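You operate a simulated robot arm through the tools that you are given. There is no shell and no other tool. Be economical: measure what you need, move in short steps, check, and stop when the job is done.

You run a simulated robot arm. Do the job below in one go: nothing can be reset, and whatever is moved stays where it is left.

JOB
Put the drain cup and the sprocket from the top of the test bench on the wooden tray.

It is judged by the outcome, as a careful person would: the job done as asked, and still so three seconds after it is handed in. It fails if anything else is knocked over, pushed out of place, dropped, spilled or broken.

ROBOT AND FRAMES
A 7-joint arm with a two-finger parallel gripper, fixed in place. Base frame: the origin is at the foot of the arm, x ahead of it, y to its left, z up; the work surface is at about z = -0.1. Units: cm, degrees, N and s.
With the tool pointing down near the work surface it reaches from about 22 to 58 cm from the base axis. Its first joint turns from -66.0 to 66.0 degrees. Payload 2.5 kg.
The tool frame sits at the grasp point between the pads (the TCP): z along the fingers, y along the line on which they close. The tips reach 2.3 cm beyond it. Largest opening 9.4 cm; finger width 3.8, thickness 1; the body of the gripper, 5.4 by 9.6 cm, starts 3.9 cm behind the TCP.
Orientation is that of the tool frame in the base frame, as [roll, pitch, yaw] about the fixed x, y, z axes, in that order (R = Rz(yaw) Ry(pitch) Rx(roll)). With the fingers straight down and closing along the base's y, the tool's x points along the base's -x, its y along +y and its z along -z.

CONTROLS
- The arm moves only by the tool drive_tool. Its argument "plan" is a list of rows, each an object of numbers (a shift or turn left out is 0, a gripper value left out holds the last): "tx", "ty", "tz": the shift along the base's x, y, z in cm; "ax", "ay", "az": the turn, a rotation vector about the base's x, y, z in rad; "jaw": the gripper command, from -1 (fully open) to 1 (shut), values between in proportion. In form: [{"tx": .., "ty": .., "tz": .., "ax": .., "ay": .., "az": .., "jaw": ..}, ...]. A call has 1 to 20 rows; each row shifts and turns the commanded pose from where the row before left it. Each row takes 0.2 s and may step no farther than 5 cm and 8.6 degrees from the row before; otherwise, or with a gripper value out of range, the whole call is refused. Where a pose cannot be reached the arm comes as near as it can. A force on the tool above 40 N (or 10 N above the force at the start of the call, whichever is more), or a blocked arm, ends the call early, and 0.2 s more pass. The fingers move at their own pace (about 10.8 cm/s each) and stop on an object; they squeeze with about 44 N. The grip force told is the motor's: it shows also when the fingers shut on nothing. Time passes only in rows, and 0.2 s behind the last, so rows that do not move let the fingers close. It gives the time, the measured TCP pose, the force on the tool (base axes), the opening and the grip force at its end, in the units of the frame above (readings bear some noise), and new pictures: "show" is both (left out), scene, wrist or none.
- Cameras (640 x 400 px; columns grow to the right, rows downward): "scene" is fixed at [12.59, -41.14, 54.37]; the picture's right is [0.78, -0.62, 0.00], its down [-0.36, -0.45, -0.82] and it looks along [0.51, 0.64, -0.58] (base axes); focal length 332 px, centre (320, 200). "wrist" rides on the gripper at [-3.9, 0, -4.4] in the tool frame; the picture's right is [0.00, -1.00, 0.00], its down [0.97, 0.00, -0.24] and it looks along [0.24, 0.00, 0.97] (tool axes); focal length 218 px, centre (320, 200).
- locate(camera, pixels): for up to 12 pixels [column, row] of the newest picture of that camera ("zoom" is the newest enlarged one), the place [x, y, z] in the base frame of the surface seen there, good to about 0.2 cm. The clock stands still meanwhile.
- close_up(camera, box): a new picture of the part [left, top, right, bottom] of that camera's present view, enlarged. The clock stands still meanwhile.
- finish_job(): hands the job in; it is judged then, once.

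Go step by step. Measure first, check grasps and placings, and put right what went wrong. The budget is 60 turns and 120 pictures, counting those below and the enlarged ones. Unless the task says otherwise, let go and move clear before handing in, and close with one line.

The tools are called after "Request:" as name(argument=value, ...) on one line, values as JSON. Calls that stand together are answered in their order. drive_tool: Moves the arm, as the interface text tells. Its arguments: {"type":"object","properties":{"plan":{"type":"array","items":{"type":"object","properties":{"tx":{"type":"number"},"ty":{"type":"number"},"tz":{"type":"number"},"ax":{"type":"number"},"ay":{"type":"number"},"az":{"type":"number"},"jaw":{"type":"number"}}}},"show":{"type":"string","enum":["both","scene","wrist","none"]}},"required":["plan"]} The other tools are called the same way: locate (camera, pixels) gives the place of the surface under pixels of a picture; close_up (camera, box) takes an enlarged picture of a part of a camera's view; finish_job () hands the job in.

At the start:

```text
t: 0.0
ee_pos: [38.18, 17.14, 33.06]
orientation: [-179.9, 0.1, -179.9]
wrist_force: [0.2, -0.2, -1.0]
grip_width: 9.4
grip_force: 0.1
```

scene: 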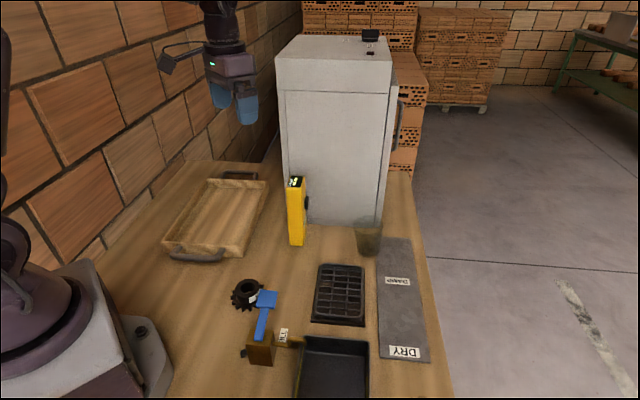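
wrist: 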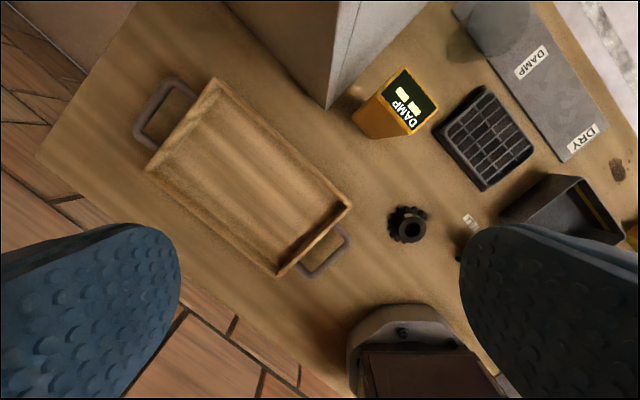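

The sprocket seems to be at scene (247,294) and a translucent cup at (368,238), with the tray at (215,215). I'll enlarge both areas to check.

Request:
close_up(camera="scene", box=[220, 200, 440, 400])

Request:
close_up(camera="wrist", box=[340, 0, 640, 270])

Request:
locate(camera="scene", pixels=[[247, 294], [237, 294], [368, 238], [368, 252], [356, 228], [381, 228], [215, 215], [170, 245], [225, 250], [198, 182], [265, 183], [240, 165]])

```text
2.00 times, centred on (330, 300) of scene
```

zoom: 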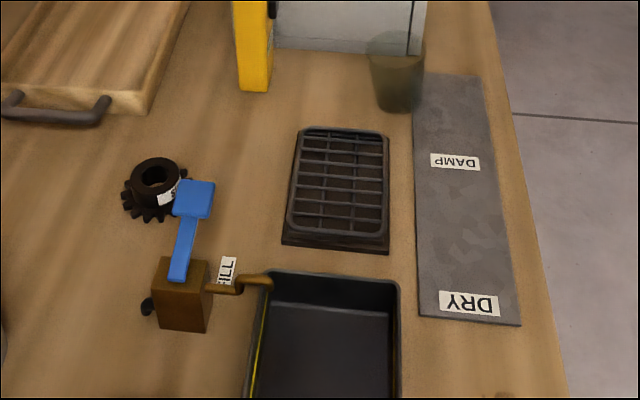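

```text
1.48 times, centred on (490, 135) of wrist
```

zoom: 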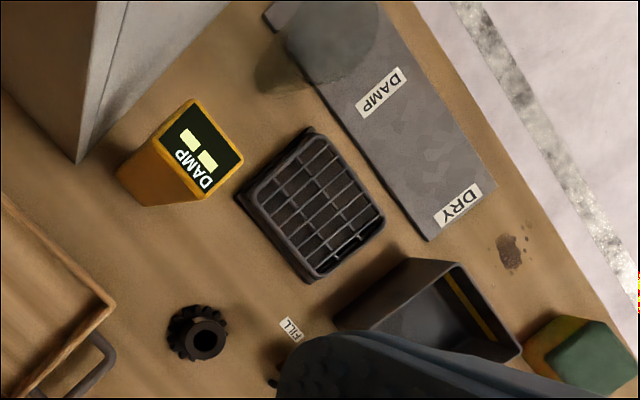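

```text
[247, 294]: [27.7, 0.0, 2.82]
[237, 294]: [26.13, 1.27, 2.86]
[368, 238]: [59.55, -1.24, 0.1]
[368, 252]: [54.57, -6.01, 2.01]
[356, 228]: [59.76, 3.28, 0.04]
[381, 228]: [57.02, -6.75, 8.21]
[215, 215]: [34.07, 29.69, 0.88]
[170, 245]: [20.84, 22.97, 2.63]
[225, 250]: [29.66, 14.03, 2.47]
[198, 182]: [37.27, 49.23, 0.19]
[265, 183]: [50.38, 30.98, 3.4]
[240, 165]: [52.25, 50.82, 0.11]
```

The sprocket is at about (27, 0.5). I need a closer look at the cup, the yellow box and the top of the white cabinet.

Request:
close_up(camera="scene", box=[330, 200, 410, 270])

Request:
close_up(camera="scene", box=[270, 20, 410, 110])

Request:
close_up(camera="scene", box=[225, 165, 345, 375])

```text
5.71 times, centred on (370, 235) of scene
```

zoom: 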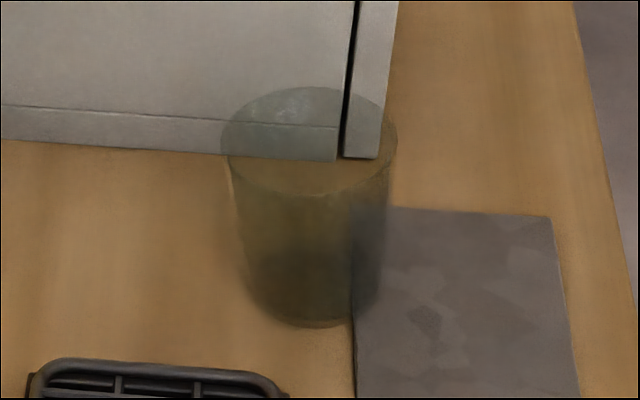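

```text
4.44 times, centred on (340, 65) of scene
```

zoom: 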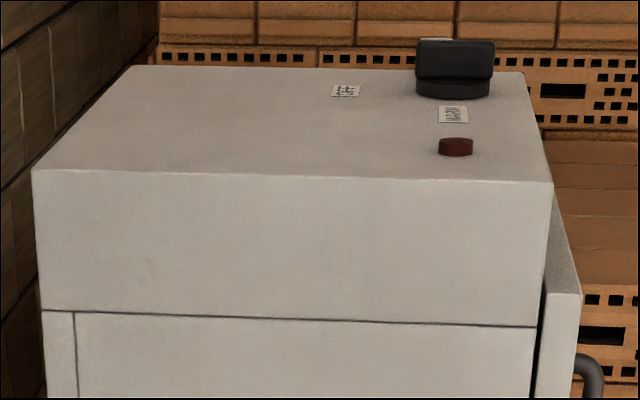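

```text
1.90 times, centred on (285, 270) of scene
```

zoom: 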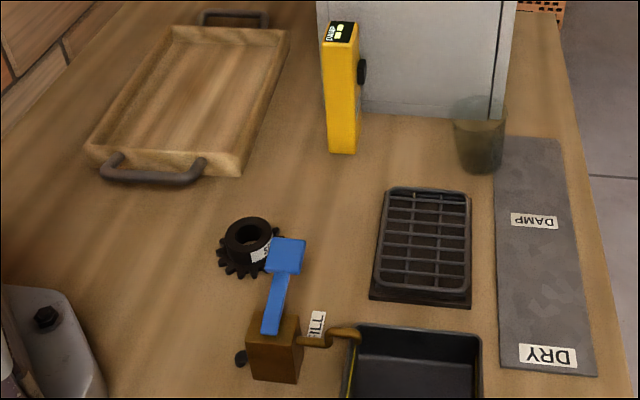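

The cup looks empty and stands beside the cabinet, close to the grey mat. I'll measure the sprocket, the blue lever and the cup accurately.

Request:
locate(camera="wrist", pixels=[[408, 230], [393, 222], [425, 212], [408, 207], [404, 240], [470, 50], [500, 20], [455, 40], [460, 228], [348, 90], [327, 107], [470, 220]])

Request:
close_up(camera="scene", box=[225, 270, 305, 370])

Request:
locate(camera="scene", pixels=[[267, 299], [262, 330], [258, 293], [277, 296], [262, 345], [356, 224], [381, 224], [370, 216], [370, 234], [368, 256], [362, 250], [374, 246]])

```text
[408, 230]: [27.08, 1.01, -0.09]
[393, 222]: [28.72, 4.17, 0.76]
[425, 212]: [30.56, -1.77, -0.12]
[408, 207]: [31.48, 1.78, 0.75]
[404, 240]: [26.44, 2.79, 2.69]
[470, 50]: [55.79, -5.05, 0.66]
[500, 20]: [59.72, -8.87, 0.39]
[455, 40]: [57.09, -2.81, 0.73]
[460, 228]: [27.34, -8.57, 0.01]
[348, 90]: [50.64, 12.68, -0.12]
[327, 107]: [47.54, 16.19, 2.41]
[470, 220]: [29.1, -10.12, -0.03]
```

```text
4.00 times, centred on (265, 320) of scene
```

zoom: 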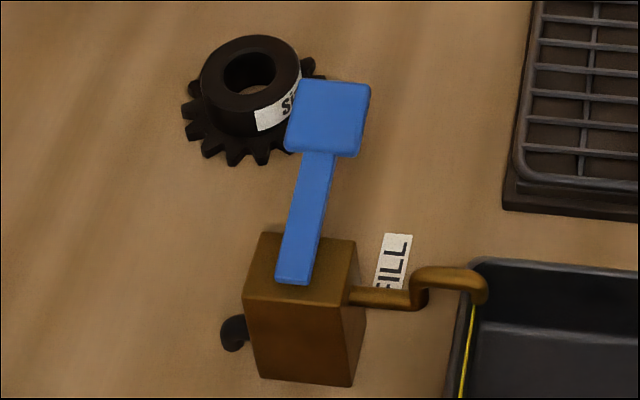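

```text
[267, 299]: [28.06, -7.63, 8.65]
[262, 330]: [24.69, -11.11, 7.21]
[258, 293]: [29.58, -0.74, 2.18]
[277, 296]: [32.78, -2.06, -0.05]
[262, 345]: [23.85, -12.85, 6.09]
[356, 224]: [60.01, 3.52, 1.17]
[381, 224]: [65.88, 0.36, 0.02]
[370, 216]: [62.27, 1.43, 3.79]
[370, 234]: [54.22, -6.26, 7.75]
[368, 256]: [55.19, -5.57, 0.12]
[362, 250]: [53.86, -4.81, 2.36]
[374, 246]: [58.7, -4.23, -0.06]
```

The lever blade is at about (28, -7.6, 8.65), beside the sprocket (centre about (28.5, 1.2), top 2.8). I'll rotate the gripper 90° so it closes along x, clear of the lever, and hover above the sprocket.

Request:
drive_tool(plan=[{"tx": -0.88, "ty": -1.44, "tz": -1.5, "az": 0.1428, "jaw": -1}, {"tx": -0.88, "ty": -1.44, "tz": -1.5, "az": 0.1428}, {"tx": -0.88, "ty": -1.44, "tz": -1.5, "az": 0.1428}, {"tx": -0.88, "ty": -1.44, "tz": -1.5, "az": 0.1428}, {"tx": -0.88, "ty": -1.44, "tz": -1.5, "az": 0.1428}, {"tx": -0.88, "ty": -1.44, "tz": -1.5, "az": 0.1428}, {"tx": -0.88, "ty": -1.44, "tz": -1.5, "az": 0.1428}, {"tx": -0.88, "ty": -1.44, "tz": -1.5, "az": 0.1428}, {"tx": -0.88, "ty": -1.44, "tz": -1.5, "az": 0.1428}, {"tx": -0.88, "ty": -1.44, "tz": -1.5, "az": 0.1428}, {"tx": -0.88, "ty": -1.44, "tz": -1.5, "az": 0.1428}, {}])

```text
t: 2.6
ee_pos: [28.48, 1.19, 16.6]
orientation: [180.0, 0.1, -90.0]
wrist_force: [0.3, 0.5, 0.1]
grip_width: 9.4
grip_force: 0.0
```

scene: 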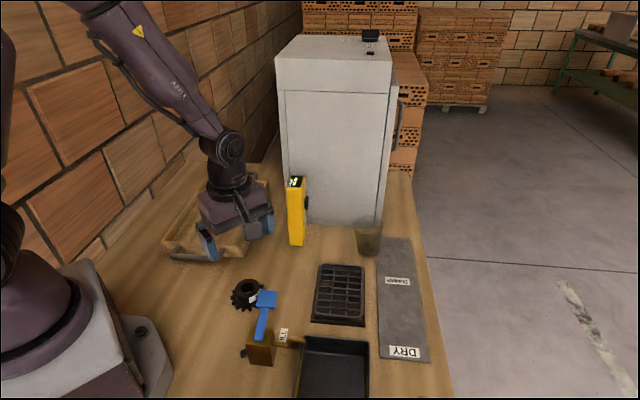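
wrist: 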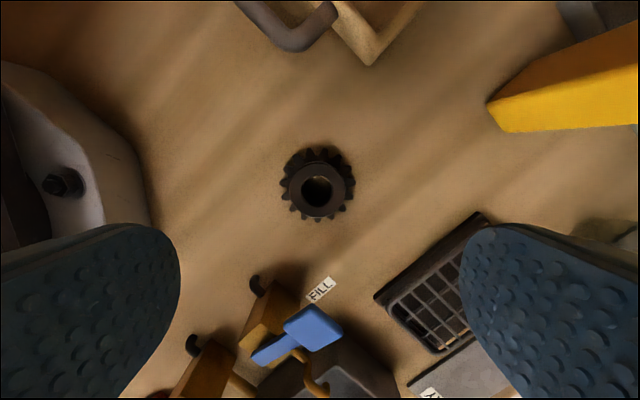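

The sprocket is at wrist pixel (317,190), well clear of the lever. I'll measure its hub and teeth.

Request:
close_up(camera="wrist", box=[260, 130, 380, 240])

Request:
locate(camera="wrist", pixels=[[302, 192], [332, 192], [317, 207], [317, 174], [283, 185], [353, 185], [318, 153], [318, 220], [317, 190], [340, 190], [288, 340], [328, 330]])

```text
3.64 times, centred on (320, 185) of wrist
```

zoom: 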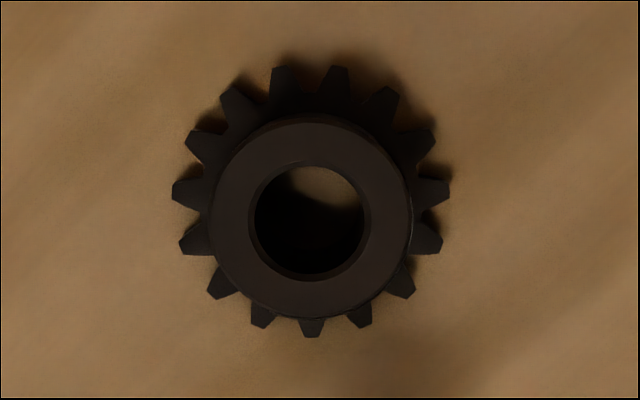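

```text
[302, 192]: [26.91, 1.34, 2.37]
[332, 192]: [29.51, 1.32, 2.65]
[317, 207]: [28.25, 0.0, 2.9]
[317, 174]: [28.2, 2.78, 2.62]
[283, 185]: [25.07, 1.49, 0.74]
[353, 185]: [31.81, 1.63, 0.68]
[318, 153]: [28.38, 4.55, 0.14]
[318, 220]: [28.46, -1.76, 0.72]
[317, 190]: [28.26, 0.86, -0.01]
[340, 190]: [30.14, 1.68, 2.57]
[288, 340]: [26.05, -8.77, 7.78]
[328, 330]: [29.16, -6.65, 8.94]
```

The hub is about 4.6 cm across, centred on (28.2, 1.35) with its top at 2.7, and the teeth top out at 0.75. I'll descend so the tips sit just above the teeth, then close on the hub.

Request:
drive_tool(plan=[{"tx": -0.25, "ty": 0.15, "tz": -2}, {"tz": -2.2}, {"tz": -2.2}, {"tz": -2.2}, {"tz": -2.2}, {"tz": -1.4}, {"tz": -1.0}, {}])

Request:
drive_tool(plan=[{"jaw": 1}, {}, {}, {}])

```text
t: 4.4
ee_pos: [28.33, 1.48, 3.36]
orientation: [-180.0, 0.1, -90.1]
wrist_force: [0.9, -0.2, 0.1]
grip_width: 9.39
grip_force: 0.0
```

scene: 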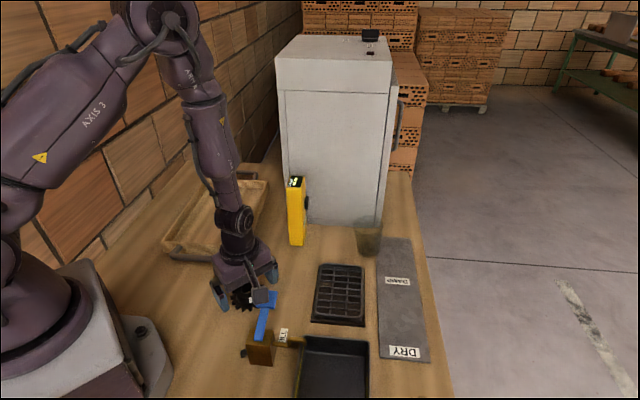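
wrist: 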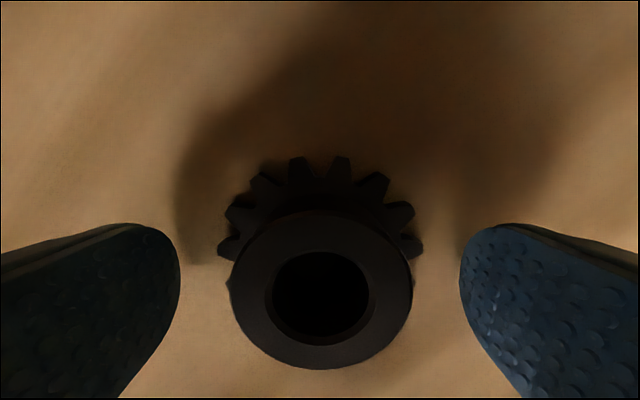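

```text
t: 5.4
ee_pos: [28.24, 1.39, 3.27]
orientation: [180.0, 0.1, -90.0]
wrist_force: [-0.2, 0.5, 0.0]
grip_width: 4.75
grip_force: 43.9
```

scene: 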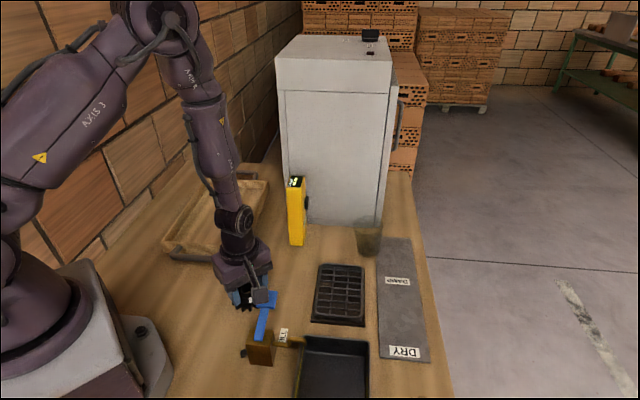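
wrist: 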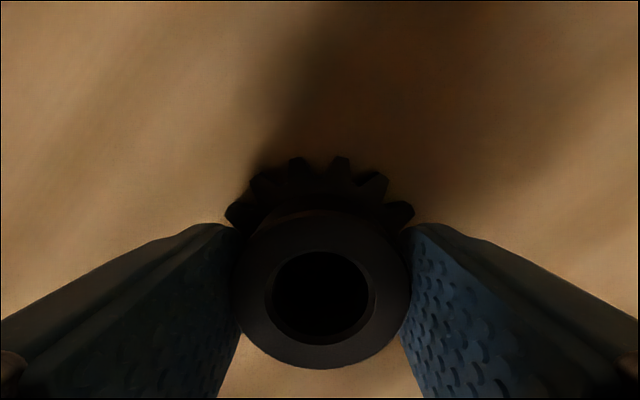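

Held firmly, with an opening of 4.75 and 44 N. I'll lift straight up and carry it over the near end of the tray.

Request:
drive_tool(plan=[{"tz": 2}, {"tz": 3}, {"tz": 3}, {"tz": 3}, {"tx": 0.4, "ty": 2.75}, {"tx": 0.4, "ty": 2.75}, {"tx": 0.4, "ty": 2.75}, {"tx": 0.4, "ty": 2.75}, {"tx": 0.4, "ty": 2.75}, {"tx": 0.4, "ty": 2.75}, {"tx": 0.4, "ty": 2.75}, {"tx": 0.4, "ty": 2.75}, {}, {}])

```text
t: 8.4
ee_pos: [31.42, 23.42, 14.31]
orientation: [179.9, 0.1, -90.2]
wrist_force: [-0.6, 0.4, -1.7]
grip_width: 4.75
grip_force: 44.0
```

scene: 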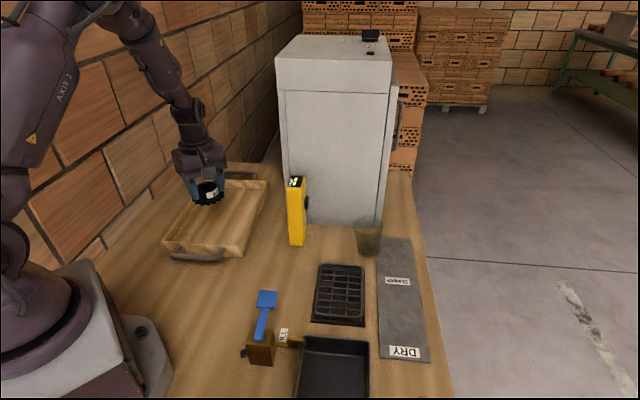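
wrist: 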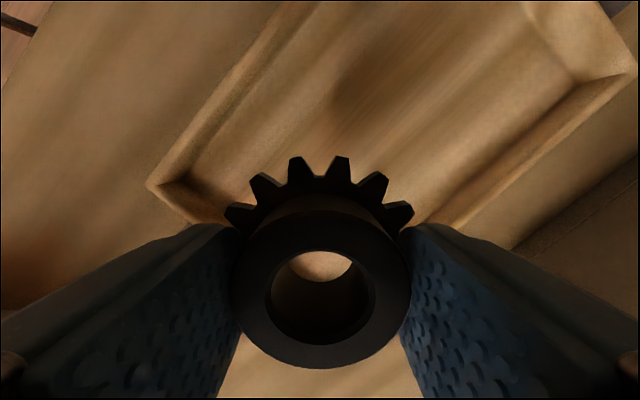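

The sprocket is over the tray. I'll locate the tray's rim corners and floor before lowering.

Request:
locate(camera="wrist", pixels=[[152, 184], [188, 180], [270, 60], [635, 70], [575, 80], [490, 200], [470, 185], [330, 100], [322, 266]])

Request:
locate(camera="scene", pixels=[[165, 243], [224, 253], [219, 245], [175, 237], [267, 183], [215, 225], [240, 205]])

```text
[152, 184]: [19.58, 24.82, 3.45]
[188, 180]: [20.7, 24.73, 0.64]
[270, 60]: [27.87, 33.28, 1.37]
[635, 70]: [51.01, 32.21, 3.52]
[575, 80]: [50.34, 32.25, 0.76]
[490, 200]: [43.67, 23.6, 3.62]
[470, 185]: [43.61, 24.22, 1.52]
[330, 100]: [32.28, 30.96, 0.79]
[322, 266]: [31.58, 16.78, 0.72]
```

```text
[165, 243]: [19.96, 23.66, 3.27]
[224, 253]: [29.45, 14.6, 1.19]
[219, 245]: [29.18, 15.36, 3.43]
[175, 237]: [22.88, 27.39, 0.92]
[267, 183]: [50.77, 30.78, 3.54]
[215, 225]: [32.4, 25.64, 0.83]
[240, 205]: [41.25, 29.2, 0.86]
```

The tray floor is at z≈0.8, with rim corners at (19.6,24.8), (29.5,14.5), (51,32) and about (41,42). I'll lower the sprocket at (31, 24.4) until it rests on the floor.

Request:
drive_tool(plan=[{"tx": -0.4, "ty": 1, "tz": -1}, {"tz": -2}, {"tz": -2}, {"tz": -2}, {"tz": -1.5}, {"tz": -0.8}, {"tz": -0.4}, {"tz": -0.25}, {}])

```text
t: 10.4
ee_pos: [30.98, 24.44, 4.25]
orientation: [180.0, 0.1, -89.9]
wrist_force: [0.0, 0.1, -2.1]
grip_width: 4.73
grip_force: 43.8
```

scene: 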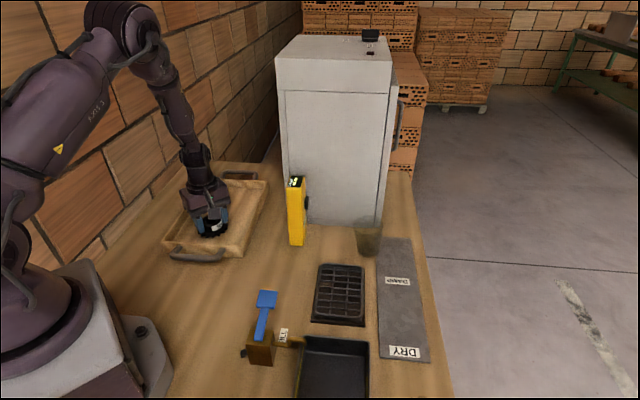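
wrist: 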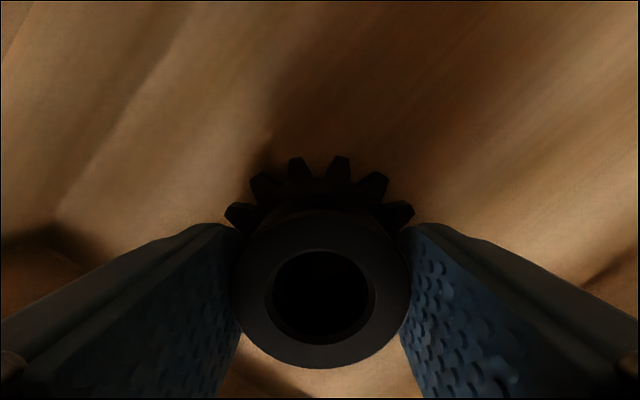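

The force reading still shows the full weight, so it isn't quite touching. I'll ease it down a little more.

Request:
drive_tool(plan=[{"tz": -0.12}, {"tz": -0.08}, {}], show="none")

```text
t: 11.2
ee_pos: [31.12, 24.49, 4.15]
orientation: [-180.0, 0.1, -90.0]
wrist_force: [0.3, 0.1, -2.5]
grip_width: 4.76
grip_force: 44.2
```

Request:
drive_tool(plan=[{"tz": -0.1}, {}, {}], show="none")

```text
t: 12.0
ee_pos: [31.03, 24.48, 4.07]
orientation: [-180.0, 0.1, -90.0]
wrist_force: [-0.5, -0.6, -0.5]
grip_width: 4.73
grip_force: 44.0
```

The force has dropped from -2.5 to -0.5, so the tray is carrying the sprocket. I'll release it and retreat upward.

Request:
drive_tool(plan=[{"jaw": -0.2}, {"jaw": -0.5}, {}, {"tz": 1.5}, {"tz": 2.5}, {"tz": 4}, {"tz": 4}, {"tz": 4}, {}])

```text
t: 14.0
ee_pos: [31.05, 24.37, 20.0]
orientation: [179.9, 0.1, -90.0]
wrist_force: [-0.7, -0.2, -0.5]
grip_width: 7.04
grip_force: 0.0
```

scene: 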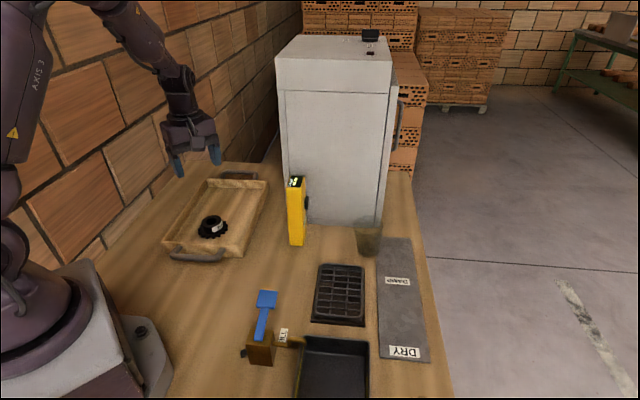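
wrist: 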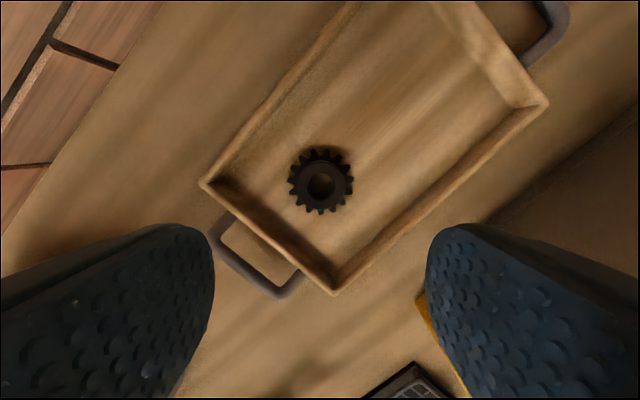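

The sprocket is resting flat in the tray. Next I'll measure the cup's surroundings: cabinet, meter, rack and mat.

Request:
locate(camera="scene", pixels=[[309, 221], [380, 226], [384, 210], [390, 90], [405, 100], [284, 88], [295, 240], [296, 180], [330, 265], [362, 262], [380, 240], [400, 240]])

Request:
drive_tool(plan=[{"tz": 2, "ty": -3, "az": -0.1428}, {"tz": 2, "ty": -3, "az": -0.1428}, {"tz": 1, "ty": -3, "az": -0.1428}, {"ty": -3, "az": -0.1428}, {"ty": -3, "az": -0.1428}, {"ty": -3, "az": -0.1428}, {"ty": -3, "az": -0.1428}, {"ty": -3, "az": -0.1428}, {"ty": -3, "az": -0.1428}, {"ty": -3, "tx": 2, "az": -0.1428}, {"tx": 3, "az": -0.1428, "jaw": -1}, {"tx": 3}, {"tx": 3}, {"tx": 2}, {}])

```text
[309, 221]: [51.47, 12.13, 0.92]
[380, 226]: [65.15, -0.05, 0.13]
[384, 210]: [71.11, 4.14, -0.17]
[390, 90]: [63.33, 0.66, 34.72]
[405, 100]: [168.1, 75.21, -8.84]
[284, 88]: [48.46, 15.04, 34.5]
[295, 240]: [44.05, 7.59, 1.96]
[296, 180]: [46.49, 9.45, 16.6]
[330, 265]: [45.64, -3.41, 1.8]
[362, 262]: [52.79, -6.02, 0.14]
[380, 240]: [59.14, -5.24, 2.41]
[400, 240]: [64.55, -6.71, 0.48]
```

```text
t: 17.2
ee_pos: [44.03, -5.54, 25.01]
orientation: [180.0, 0.1, 180.0]
wrist_force: [1.0, 0.2, -0.6]
grip_width: 9.38
grip_force: 0.1
```

scene: 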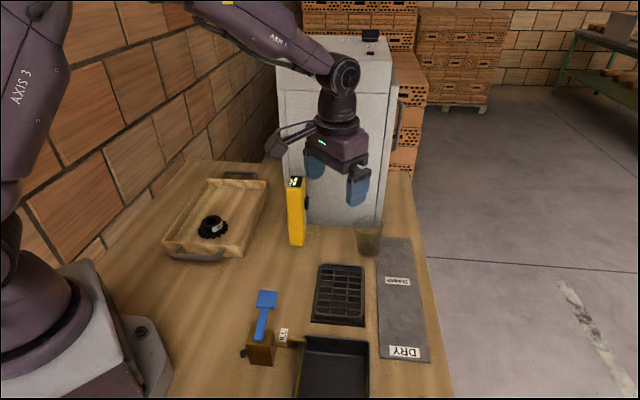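
wrist: 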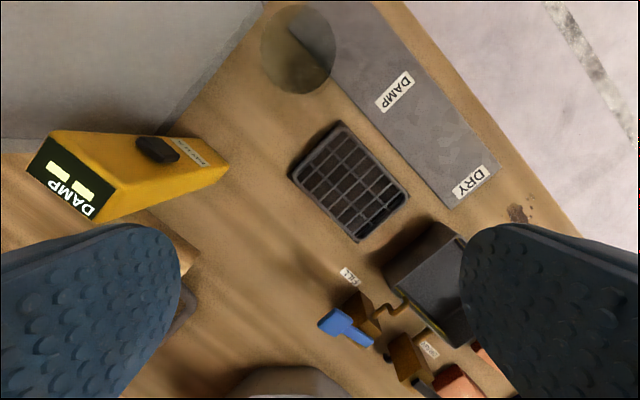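

The cup is at wrist (298,49), standing clear of the mat. I'll enlarge and measure it.

Request:
close_up(camera="wrist", box=[220, 0, 400, 112])

Request:
locate(camera="wrist", pixels=[[261, 45], [337, 45], [298, 6], [298, 92], [298, 94], [285, 88], [300, 70], [312, 88], [322, 30], [252, 20], [298, 50], [270, 60]])

```text
3.56 times, centred on (310, 56) of wrist
```

zoom: 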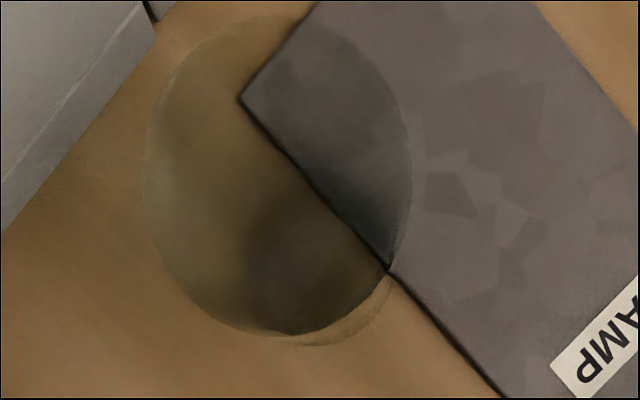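

```text
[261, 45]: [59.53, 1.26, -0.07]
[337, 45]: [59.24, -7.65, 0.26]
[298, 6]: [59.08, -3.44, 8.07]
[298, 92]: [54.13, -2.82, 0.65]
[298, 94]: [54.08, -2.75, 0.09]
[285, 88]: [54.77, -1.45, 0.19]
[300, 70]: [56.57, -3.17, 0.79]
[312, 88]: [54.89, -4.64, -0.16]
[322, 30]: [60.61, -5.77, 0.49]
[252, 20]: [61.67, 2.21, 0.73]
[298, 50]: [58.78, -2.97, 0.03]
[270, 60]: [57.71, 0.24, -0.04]
```

Ray geometry puts the cup rim (about 6.5 cm wide, z≈8) at centre (56.1, -3.7), about 8 cm from the cabinet face. I'll go above it and stop at z≈14 to check the alignment.

Request:
drive_tool(plan=[{"tx": 2, "ty": 0.3}, {"tx": 2, "ty": 0.3}, {"tx": 2, "ty": 0.3}, {"tx": 2, "ty": 0.3}, {"tx": 2, "ty": 0.3}, {"tx": 2.05, "ty": 0.34}, {"tz": -2.5}, {"tz": -2.5}, {"tz": -2.5}, {"tz": -2.5}, {"tz": -1}, {}])

```text
t: 19.8
ee_pos: [56.03, -3.75, 13.97]
orientation: [180.0, 0.1, 179.9]
wrist_force: [-0.9, 0.0, -1.0]
grip_width: 9.4
grip_force: 0.1
```

scene: 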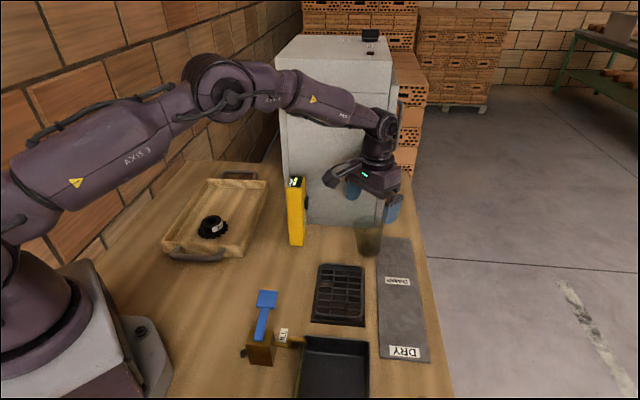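
wrist: 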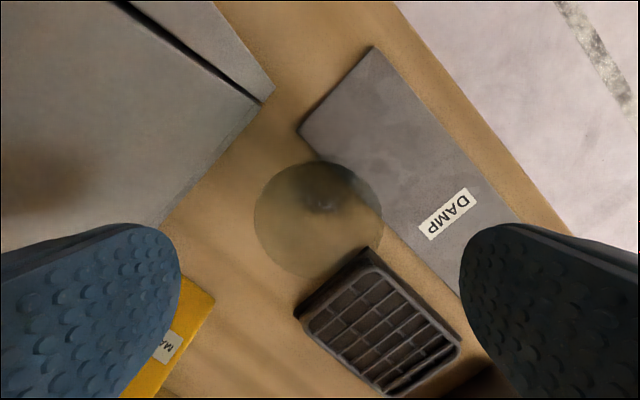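

The rim circle centred near (318,220) lies between the fingers. I'll check whether anything is inside the cup.

Request:
close_up(camera="wrist", box=[230, 140, 410, 290])

Request:
close_up(camera="scene", box=[320, 170, 420, 270])

```text
2.67 times, centred on (320, 215) of wrist
```

zoom: 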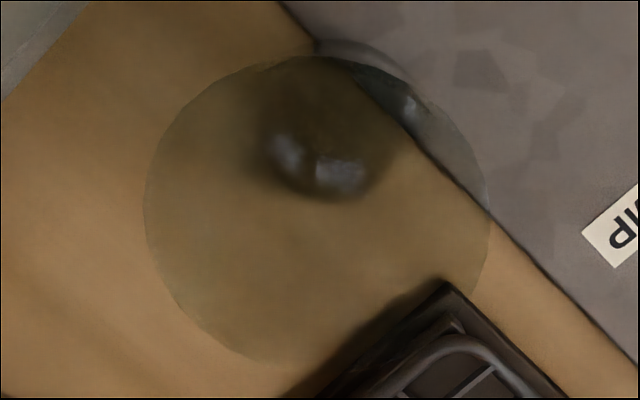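

```text
4.00 times, centred on (370, 220) of scene
```

zoom: 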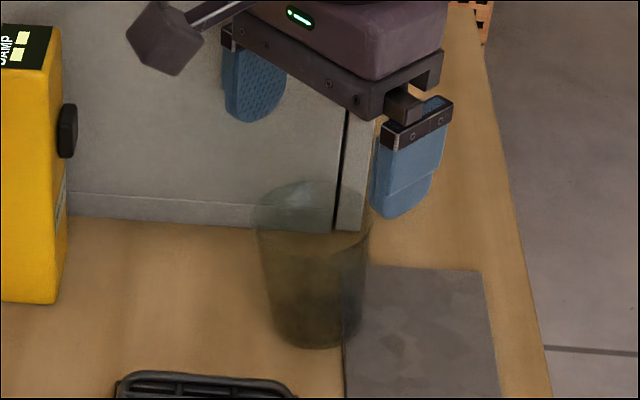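

I see glints but nothing I can identify inside, so I'll treat the cup as possibly holding liquid and keep it upright and slow. I'll descend around it to z≈5.2.

Request:
drive_tool(plan=[{"tx": 0.2, "tz": -1.5}, {"tz": -1.5}, {"tz": -1.5}, {"tz": -1.5}, {"tz": -1.2}, {"tz": -1.0}, {"tz": -0.5}, {}])

```text
t: 21.6
ee_pos: [56.25, -3.83, 5.28]
orientation: [180.0, 0.2, 180.0]
wrist_force: [-0.6, -1.4, -0.2]
grip_width: 9.4
grip_force: 0.1
```

scene: 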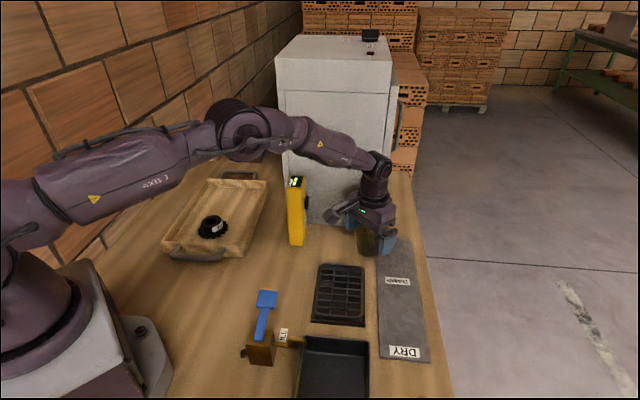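
wrist: 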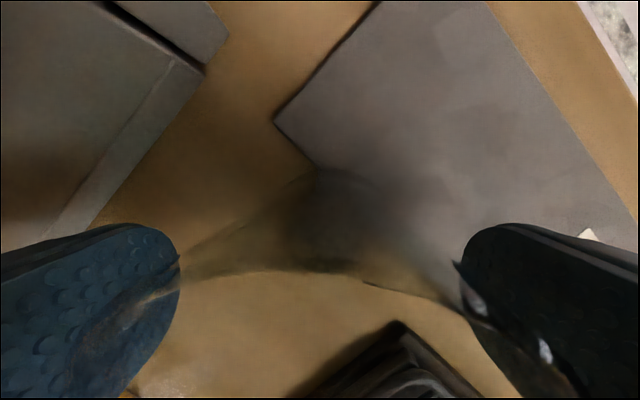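

The fingers are on either side of the cup. I'll close in stages so it doesn't get jolted.

Request:
drive_tool(plan=[{"jaw": -0.6}, {"jaw": -0.45}, {"jaw": -0.35}, {"jaw": -0.3}, {"jaw": -0.25}, {}, {}])

```text
t: 23.2
ee_pos: [56.31, -3.78, 5.34]
orientation: [180.0, 0.1, -180.0]
wrist_force: [-1.1, -0.7, -0.2]
grip_width: 6.65
grip_force: 44.2
```

scene: 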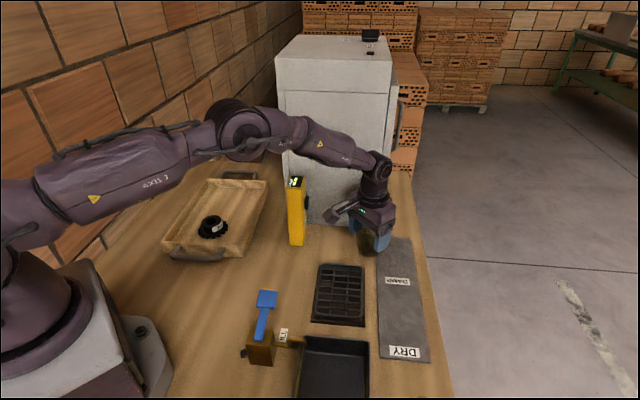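
wrist: 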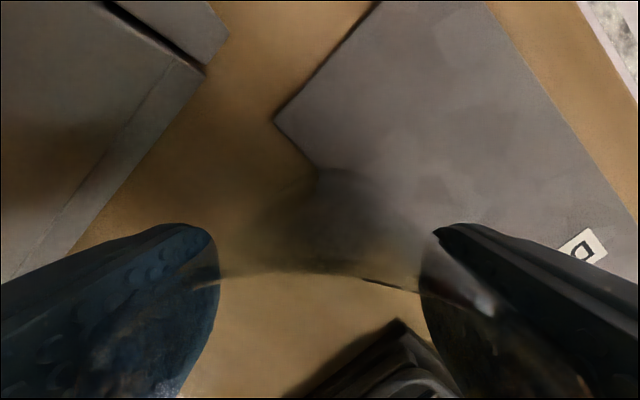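

The cup is gripped at 6.65 cm with 44 N. I'll lift gently and weigh it.

Request:
drive_tool(plan=[{"tz": 0.4}, {"tz": 0.8}, {"tz": 1.2}, {"tz": 1.2}, {"tz": 1.2}, {"tz": 1.2}, {"tz": 0.8}, {"tz": 0.4}, {}, {}])

Request:
close_up(camera="scene", box=[320, 160, 440, 280])

```text
t: 25.4
ee_pos: [56.3, -3.68, 12.48]
orientation: [180.0, 0.1, -179.9]
wrist_force: [-0.3, 0.2, -1.0]
grip_width: 6.65
grip_force: 44.2
```

scene: 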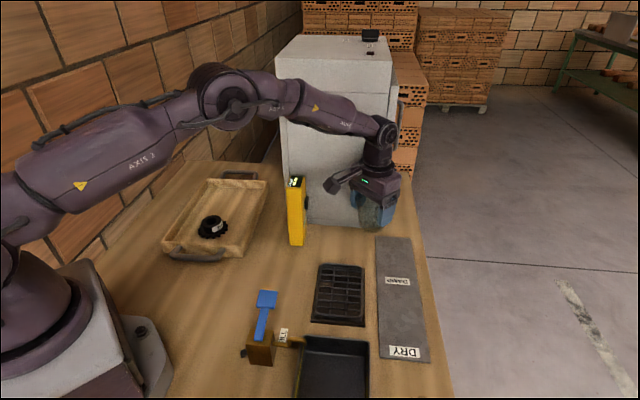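
wrist: 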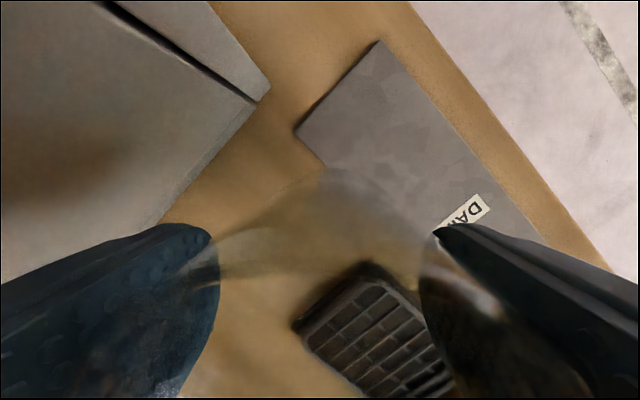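

```text
3.33 times, centred on (380, 220) of scene
```

zoom: 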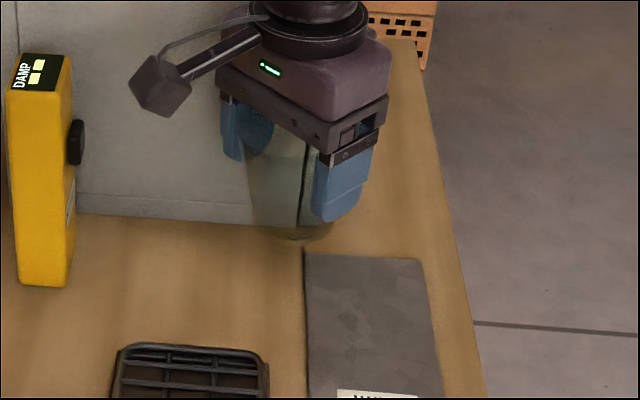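

The cup is light (≤1 N), so it's empty, and it's hanging upright. I'll back away toward the base, then swing over to the far half of the tray at (39.8, 32), staying clear of the meter.

Request:
drive_tool(plan=[{"tx": -1, "tz": 0.8}, {"tx": -2, "tz": 0.8}, {"tx": -2.4, "tz": 0.8}, {"tx": -2.4, "tz": 0.6}, {"tx": -2.4}, {"tx": -2.4}, {"tx": -2.4}, {"tx": -2.4}, {"tx": -1.9}, {}], show="scene")

Request:
drive_tool(plan=[{"ty": 1}, {"ty": 2}, {"ty": 2.4}, {"ty": 2.4}, {"ty": 2.4}, {"ty": 2.4}, {"ty": 2.4}, {"ty": 2.4}, {"ty": 2.4}, {"ty": 2.4}, {"ty": 2.4}, {"ty": 2.4, "tx": 0.5}, {"ty": 2.4, "tx": 0.5}, {"ty": 2.4, "tx": 0.6}, {"ty": 2.4, "tx": 0.7}, {"ty": 1.5, "tx": 0.5}, {}, {}])

```text
t: 27.6
ee_pos: [36.97, -3.79, 15.63]
orientation: [179.9, 0.1, 180.0]
wrist_force: [0.6, -0.5, -0.2]
grip_width: 6.65
grip_force: 44.2
```

scene: 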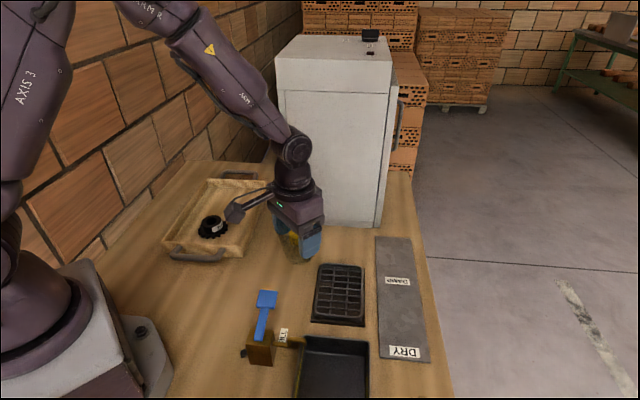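

```text
t: 31.4
ee_pos: [39.76, 32.02, 15.38]
orientation: [179.9, 0.1, -179.9]
wrist_force: [-0.7, 0.2, -0.2]
grip_width: 6.67
grip_force: 44.1
```

scene: 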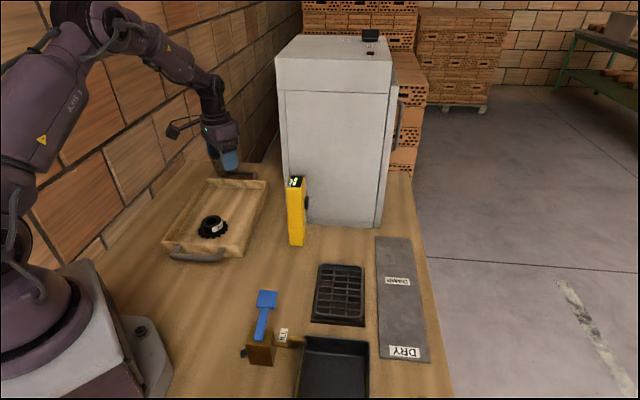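
wrist: 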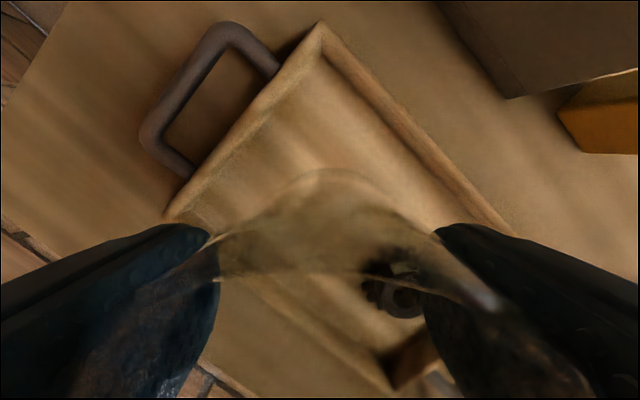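

The cup is over the far half of the tray. I'll confirm the tray's far corners before lowering.

Request:
locate(camera="wrist", pixels=[[320, 25], [170, 215], [322, 60], [205, 215], [400, 300], [510, 230], [390, 385]])

```text
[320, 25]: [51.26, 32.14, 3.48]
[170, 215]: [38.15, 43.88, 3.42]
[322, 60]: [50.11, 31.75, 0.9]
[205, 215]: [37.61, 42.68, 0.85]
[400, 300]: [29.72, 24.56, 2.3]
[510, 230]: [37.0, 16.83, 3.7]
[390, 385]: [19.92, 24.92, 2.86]
```

The tray corners are confirmed and (39.8, 32) is well inside. I'll lower the cup gently.

Request:
drive_tool(plan=[{"tz": -1}, {"tz": -1.5}, {"tz": -1.5}, {"tz": -1.5}, {"tz": -1.5}, {"tz": -1}, {"tz": -0.6}, {"tz": -0.3}, {}, {}])

```text
t: 33.6
ee_pos: [39.76, 31.92, 6.61]
orientation: [180.0, 0.1, 180.0]
wrist_force: [-0.5, 0.1, -1.3]
grip_width: 6.61
grip_force: 44.1
```

scene: 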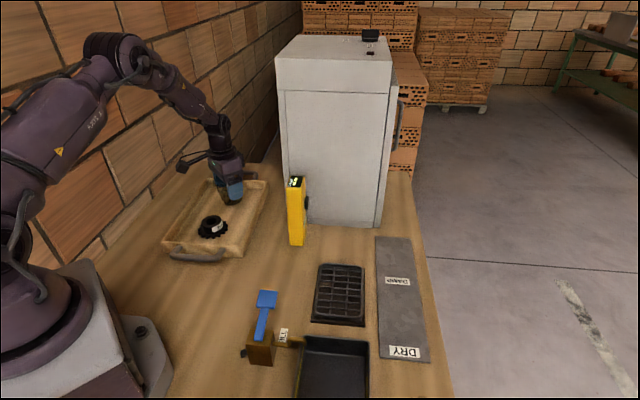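
wrist: 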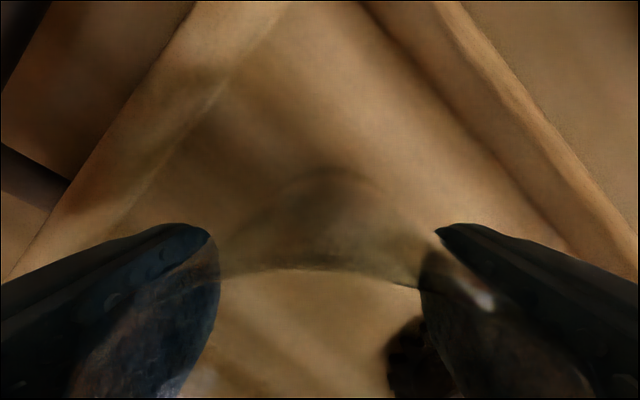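

Request:
drive_tool(plan=[{"tz": -0.2}, {}, {}], show="none")

Request:
drive_tool(plan=[{"tz": -0.12}, {}, {}], show="none")

```text
t: 34.4
ee_pos: [39.7, 31.92, 6.45]
orientation: [-179.9, 0.1, -180.0]
wrist_force: [-0.8, 0.3, 0.1]
grip_width: 6.65
grip_force: 44.4
```

```text
t: 35.2
ee_pos: [39.89, 31.93, 6.44]
orientation: [179.9, 0.2, 180.0]
wrist_force: [0.1, 0.4, -0.8]
grip_width: 6.66
grip_force: 44.3
```

The contact is still unclear in the noise (TCP 6.44, resting height expected near 6.2). I'll keep easing down.

Request:
drive_tool(plan=[{"tz": -0.12}, {}, {}], show="none")

Request:
drive_tool(plan=[{"tz": -0.1}, {}, {}], show="none")

```text
t: 36.0
ee_pos: [39.8, 31.81, 6.16]
orientation: [-179.9, 0.2, 180.0]
wrist_force: [-0.2, -0.4, -0.8]
grip_width: 6.66
grip_force: 43.8
```

```text
t: 36.8
ee_pos: [39.87, 31.8, 6.14]
orientation: [180.0, 0.0, 180.0]
wrist_force: [-0.5, -0.9, -0.3]
grip_width: 6.64
grip_force: 44.1
```

Request:
drive_tool(plan=[{"tz": -0.1}, {}, {}], show="none")

Request:
close_up(camera="scene", box=[180, 150, 290, 250])

```text
t: 37.6
ee_pos: [39.84, 31.89, 5.92]
orientation: [179.9, 0.1, 180.0]
wrist_force: [-2.5, -1.1, 10.1]
grip_width: 6.63
grip_force: 43.3
```

```text
4.00 times, centred on (235, 200) of scene
```

zoom: 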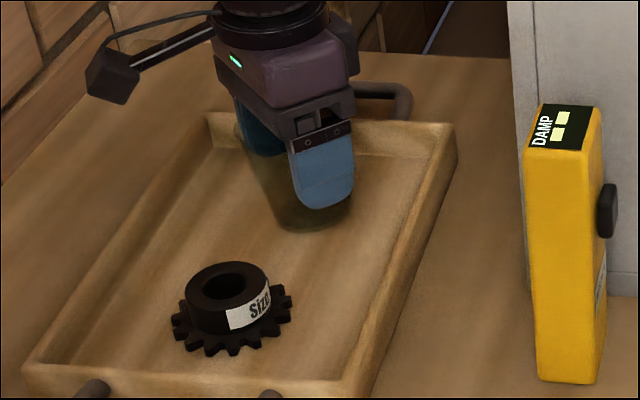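

The 10 N upward force shows the cup is on the tray floor. I'll ease up slightly, open gradually and then retreat.

Request:
drive_tool(plan=[{"tz": 0.07}, {}, {"jaw": -0.5}, {"jaw": -0.6}, {"jaw": -0.75}, {"jaw": -0.8}, {}, {"tz": 1}, {"tz": 1.5}, {"tz": 2}, {"tz": 3}, {"tz": 4}, {"tz": 4}, {"tx": -2, "tz": 2}, {}])

Request:
close_up(camera="scene", box=[160, 150, 290, 270])

```text
t: 40.8
ee_pos: [37.82, 31.96, 23.59]
orientation: [-179.9, 0.0, -180.0]
wrist_force: [-0.4, 0.2, 1.0]
grip_width: 8.49
grip_force: 0.1
```

scene: 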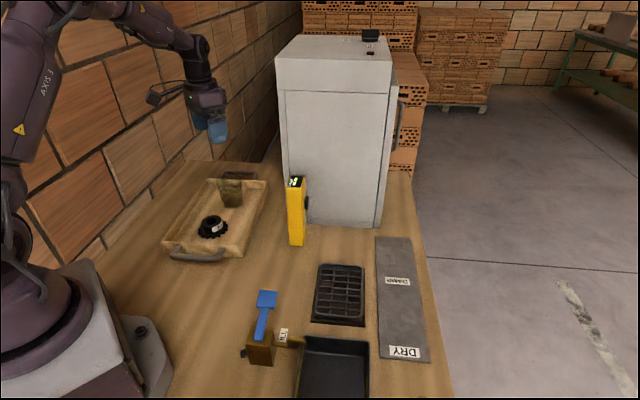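
wrist: 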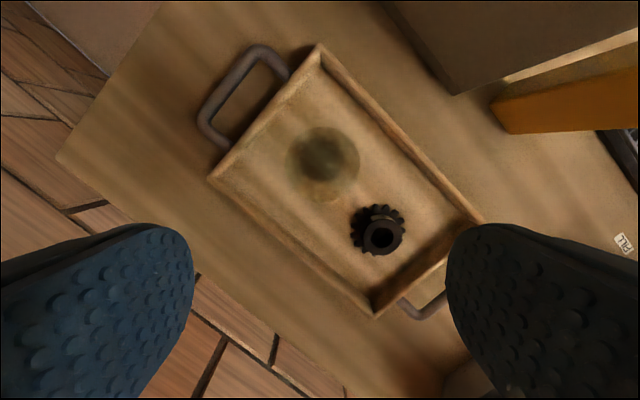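

```text
3.33 times, centred on (225, 210) of scene
```

zoom: 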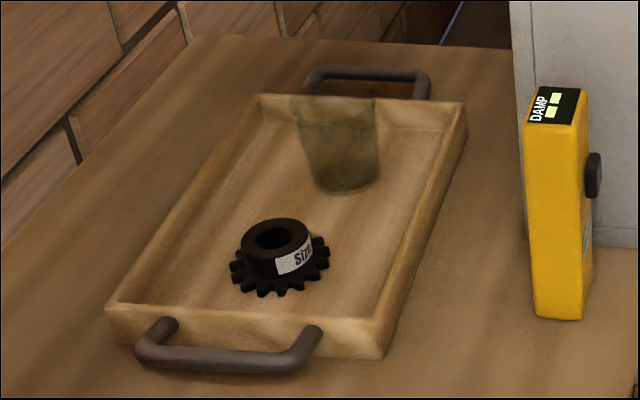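

Both items stand upright in the tray. Some of the bench (near the taps) lies outside the scene view, so I'll look there to be sure no other cup or sprocket fits the description better.

Request:
drive_tool(plan=[{"tz": 3, "ty": -3}, {"tz": 3, "ty": -3, "tx": -0.5}, {"tz": 2, "ty": -3, "tx": -0.5}, {"ty": -4, "tx": -0.5}, {"ty": -4, "tx": -0.5}, {"ty": -4}, {"ty": -4}, {"ty": -4}, {"ty": -4}, {"ty": -4}, {"ty": -4}, {"ty": -4}, {}])

```text
t: 43.6
ee_pos: [35.81, -13.05, 31.56]
orientation: [-180.0, 0.1, -179.9]
wrist_force: [0.5, -0.3, -0.2]
grip_width: 8.46
grip_force: 0.0
```

scene: 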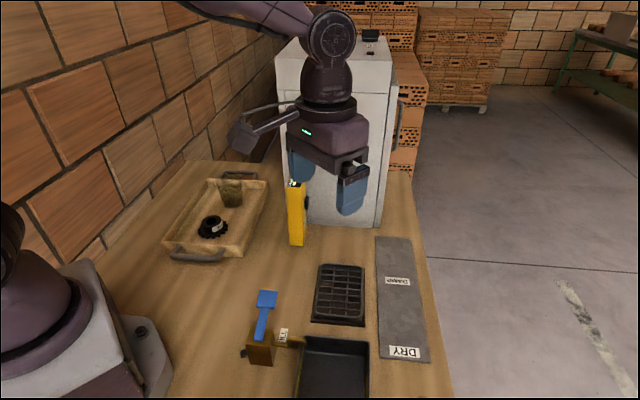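
wrist: 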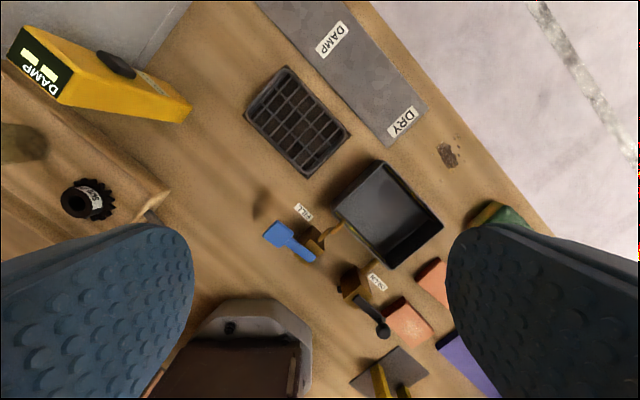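

The rest of the bench holds only taps, a basin, sponges and cloths, with no other cup or sprocket. Nothing was disturbed and the arm is clear, so I'm handing in.

Request:
finish_job()

```text
The job is handed in.
```

The drain cup and the sprocket are both standing upright on the wooden tray, the gripper is clear, and I saw nothing else moved or knocked over.
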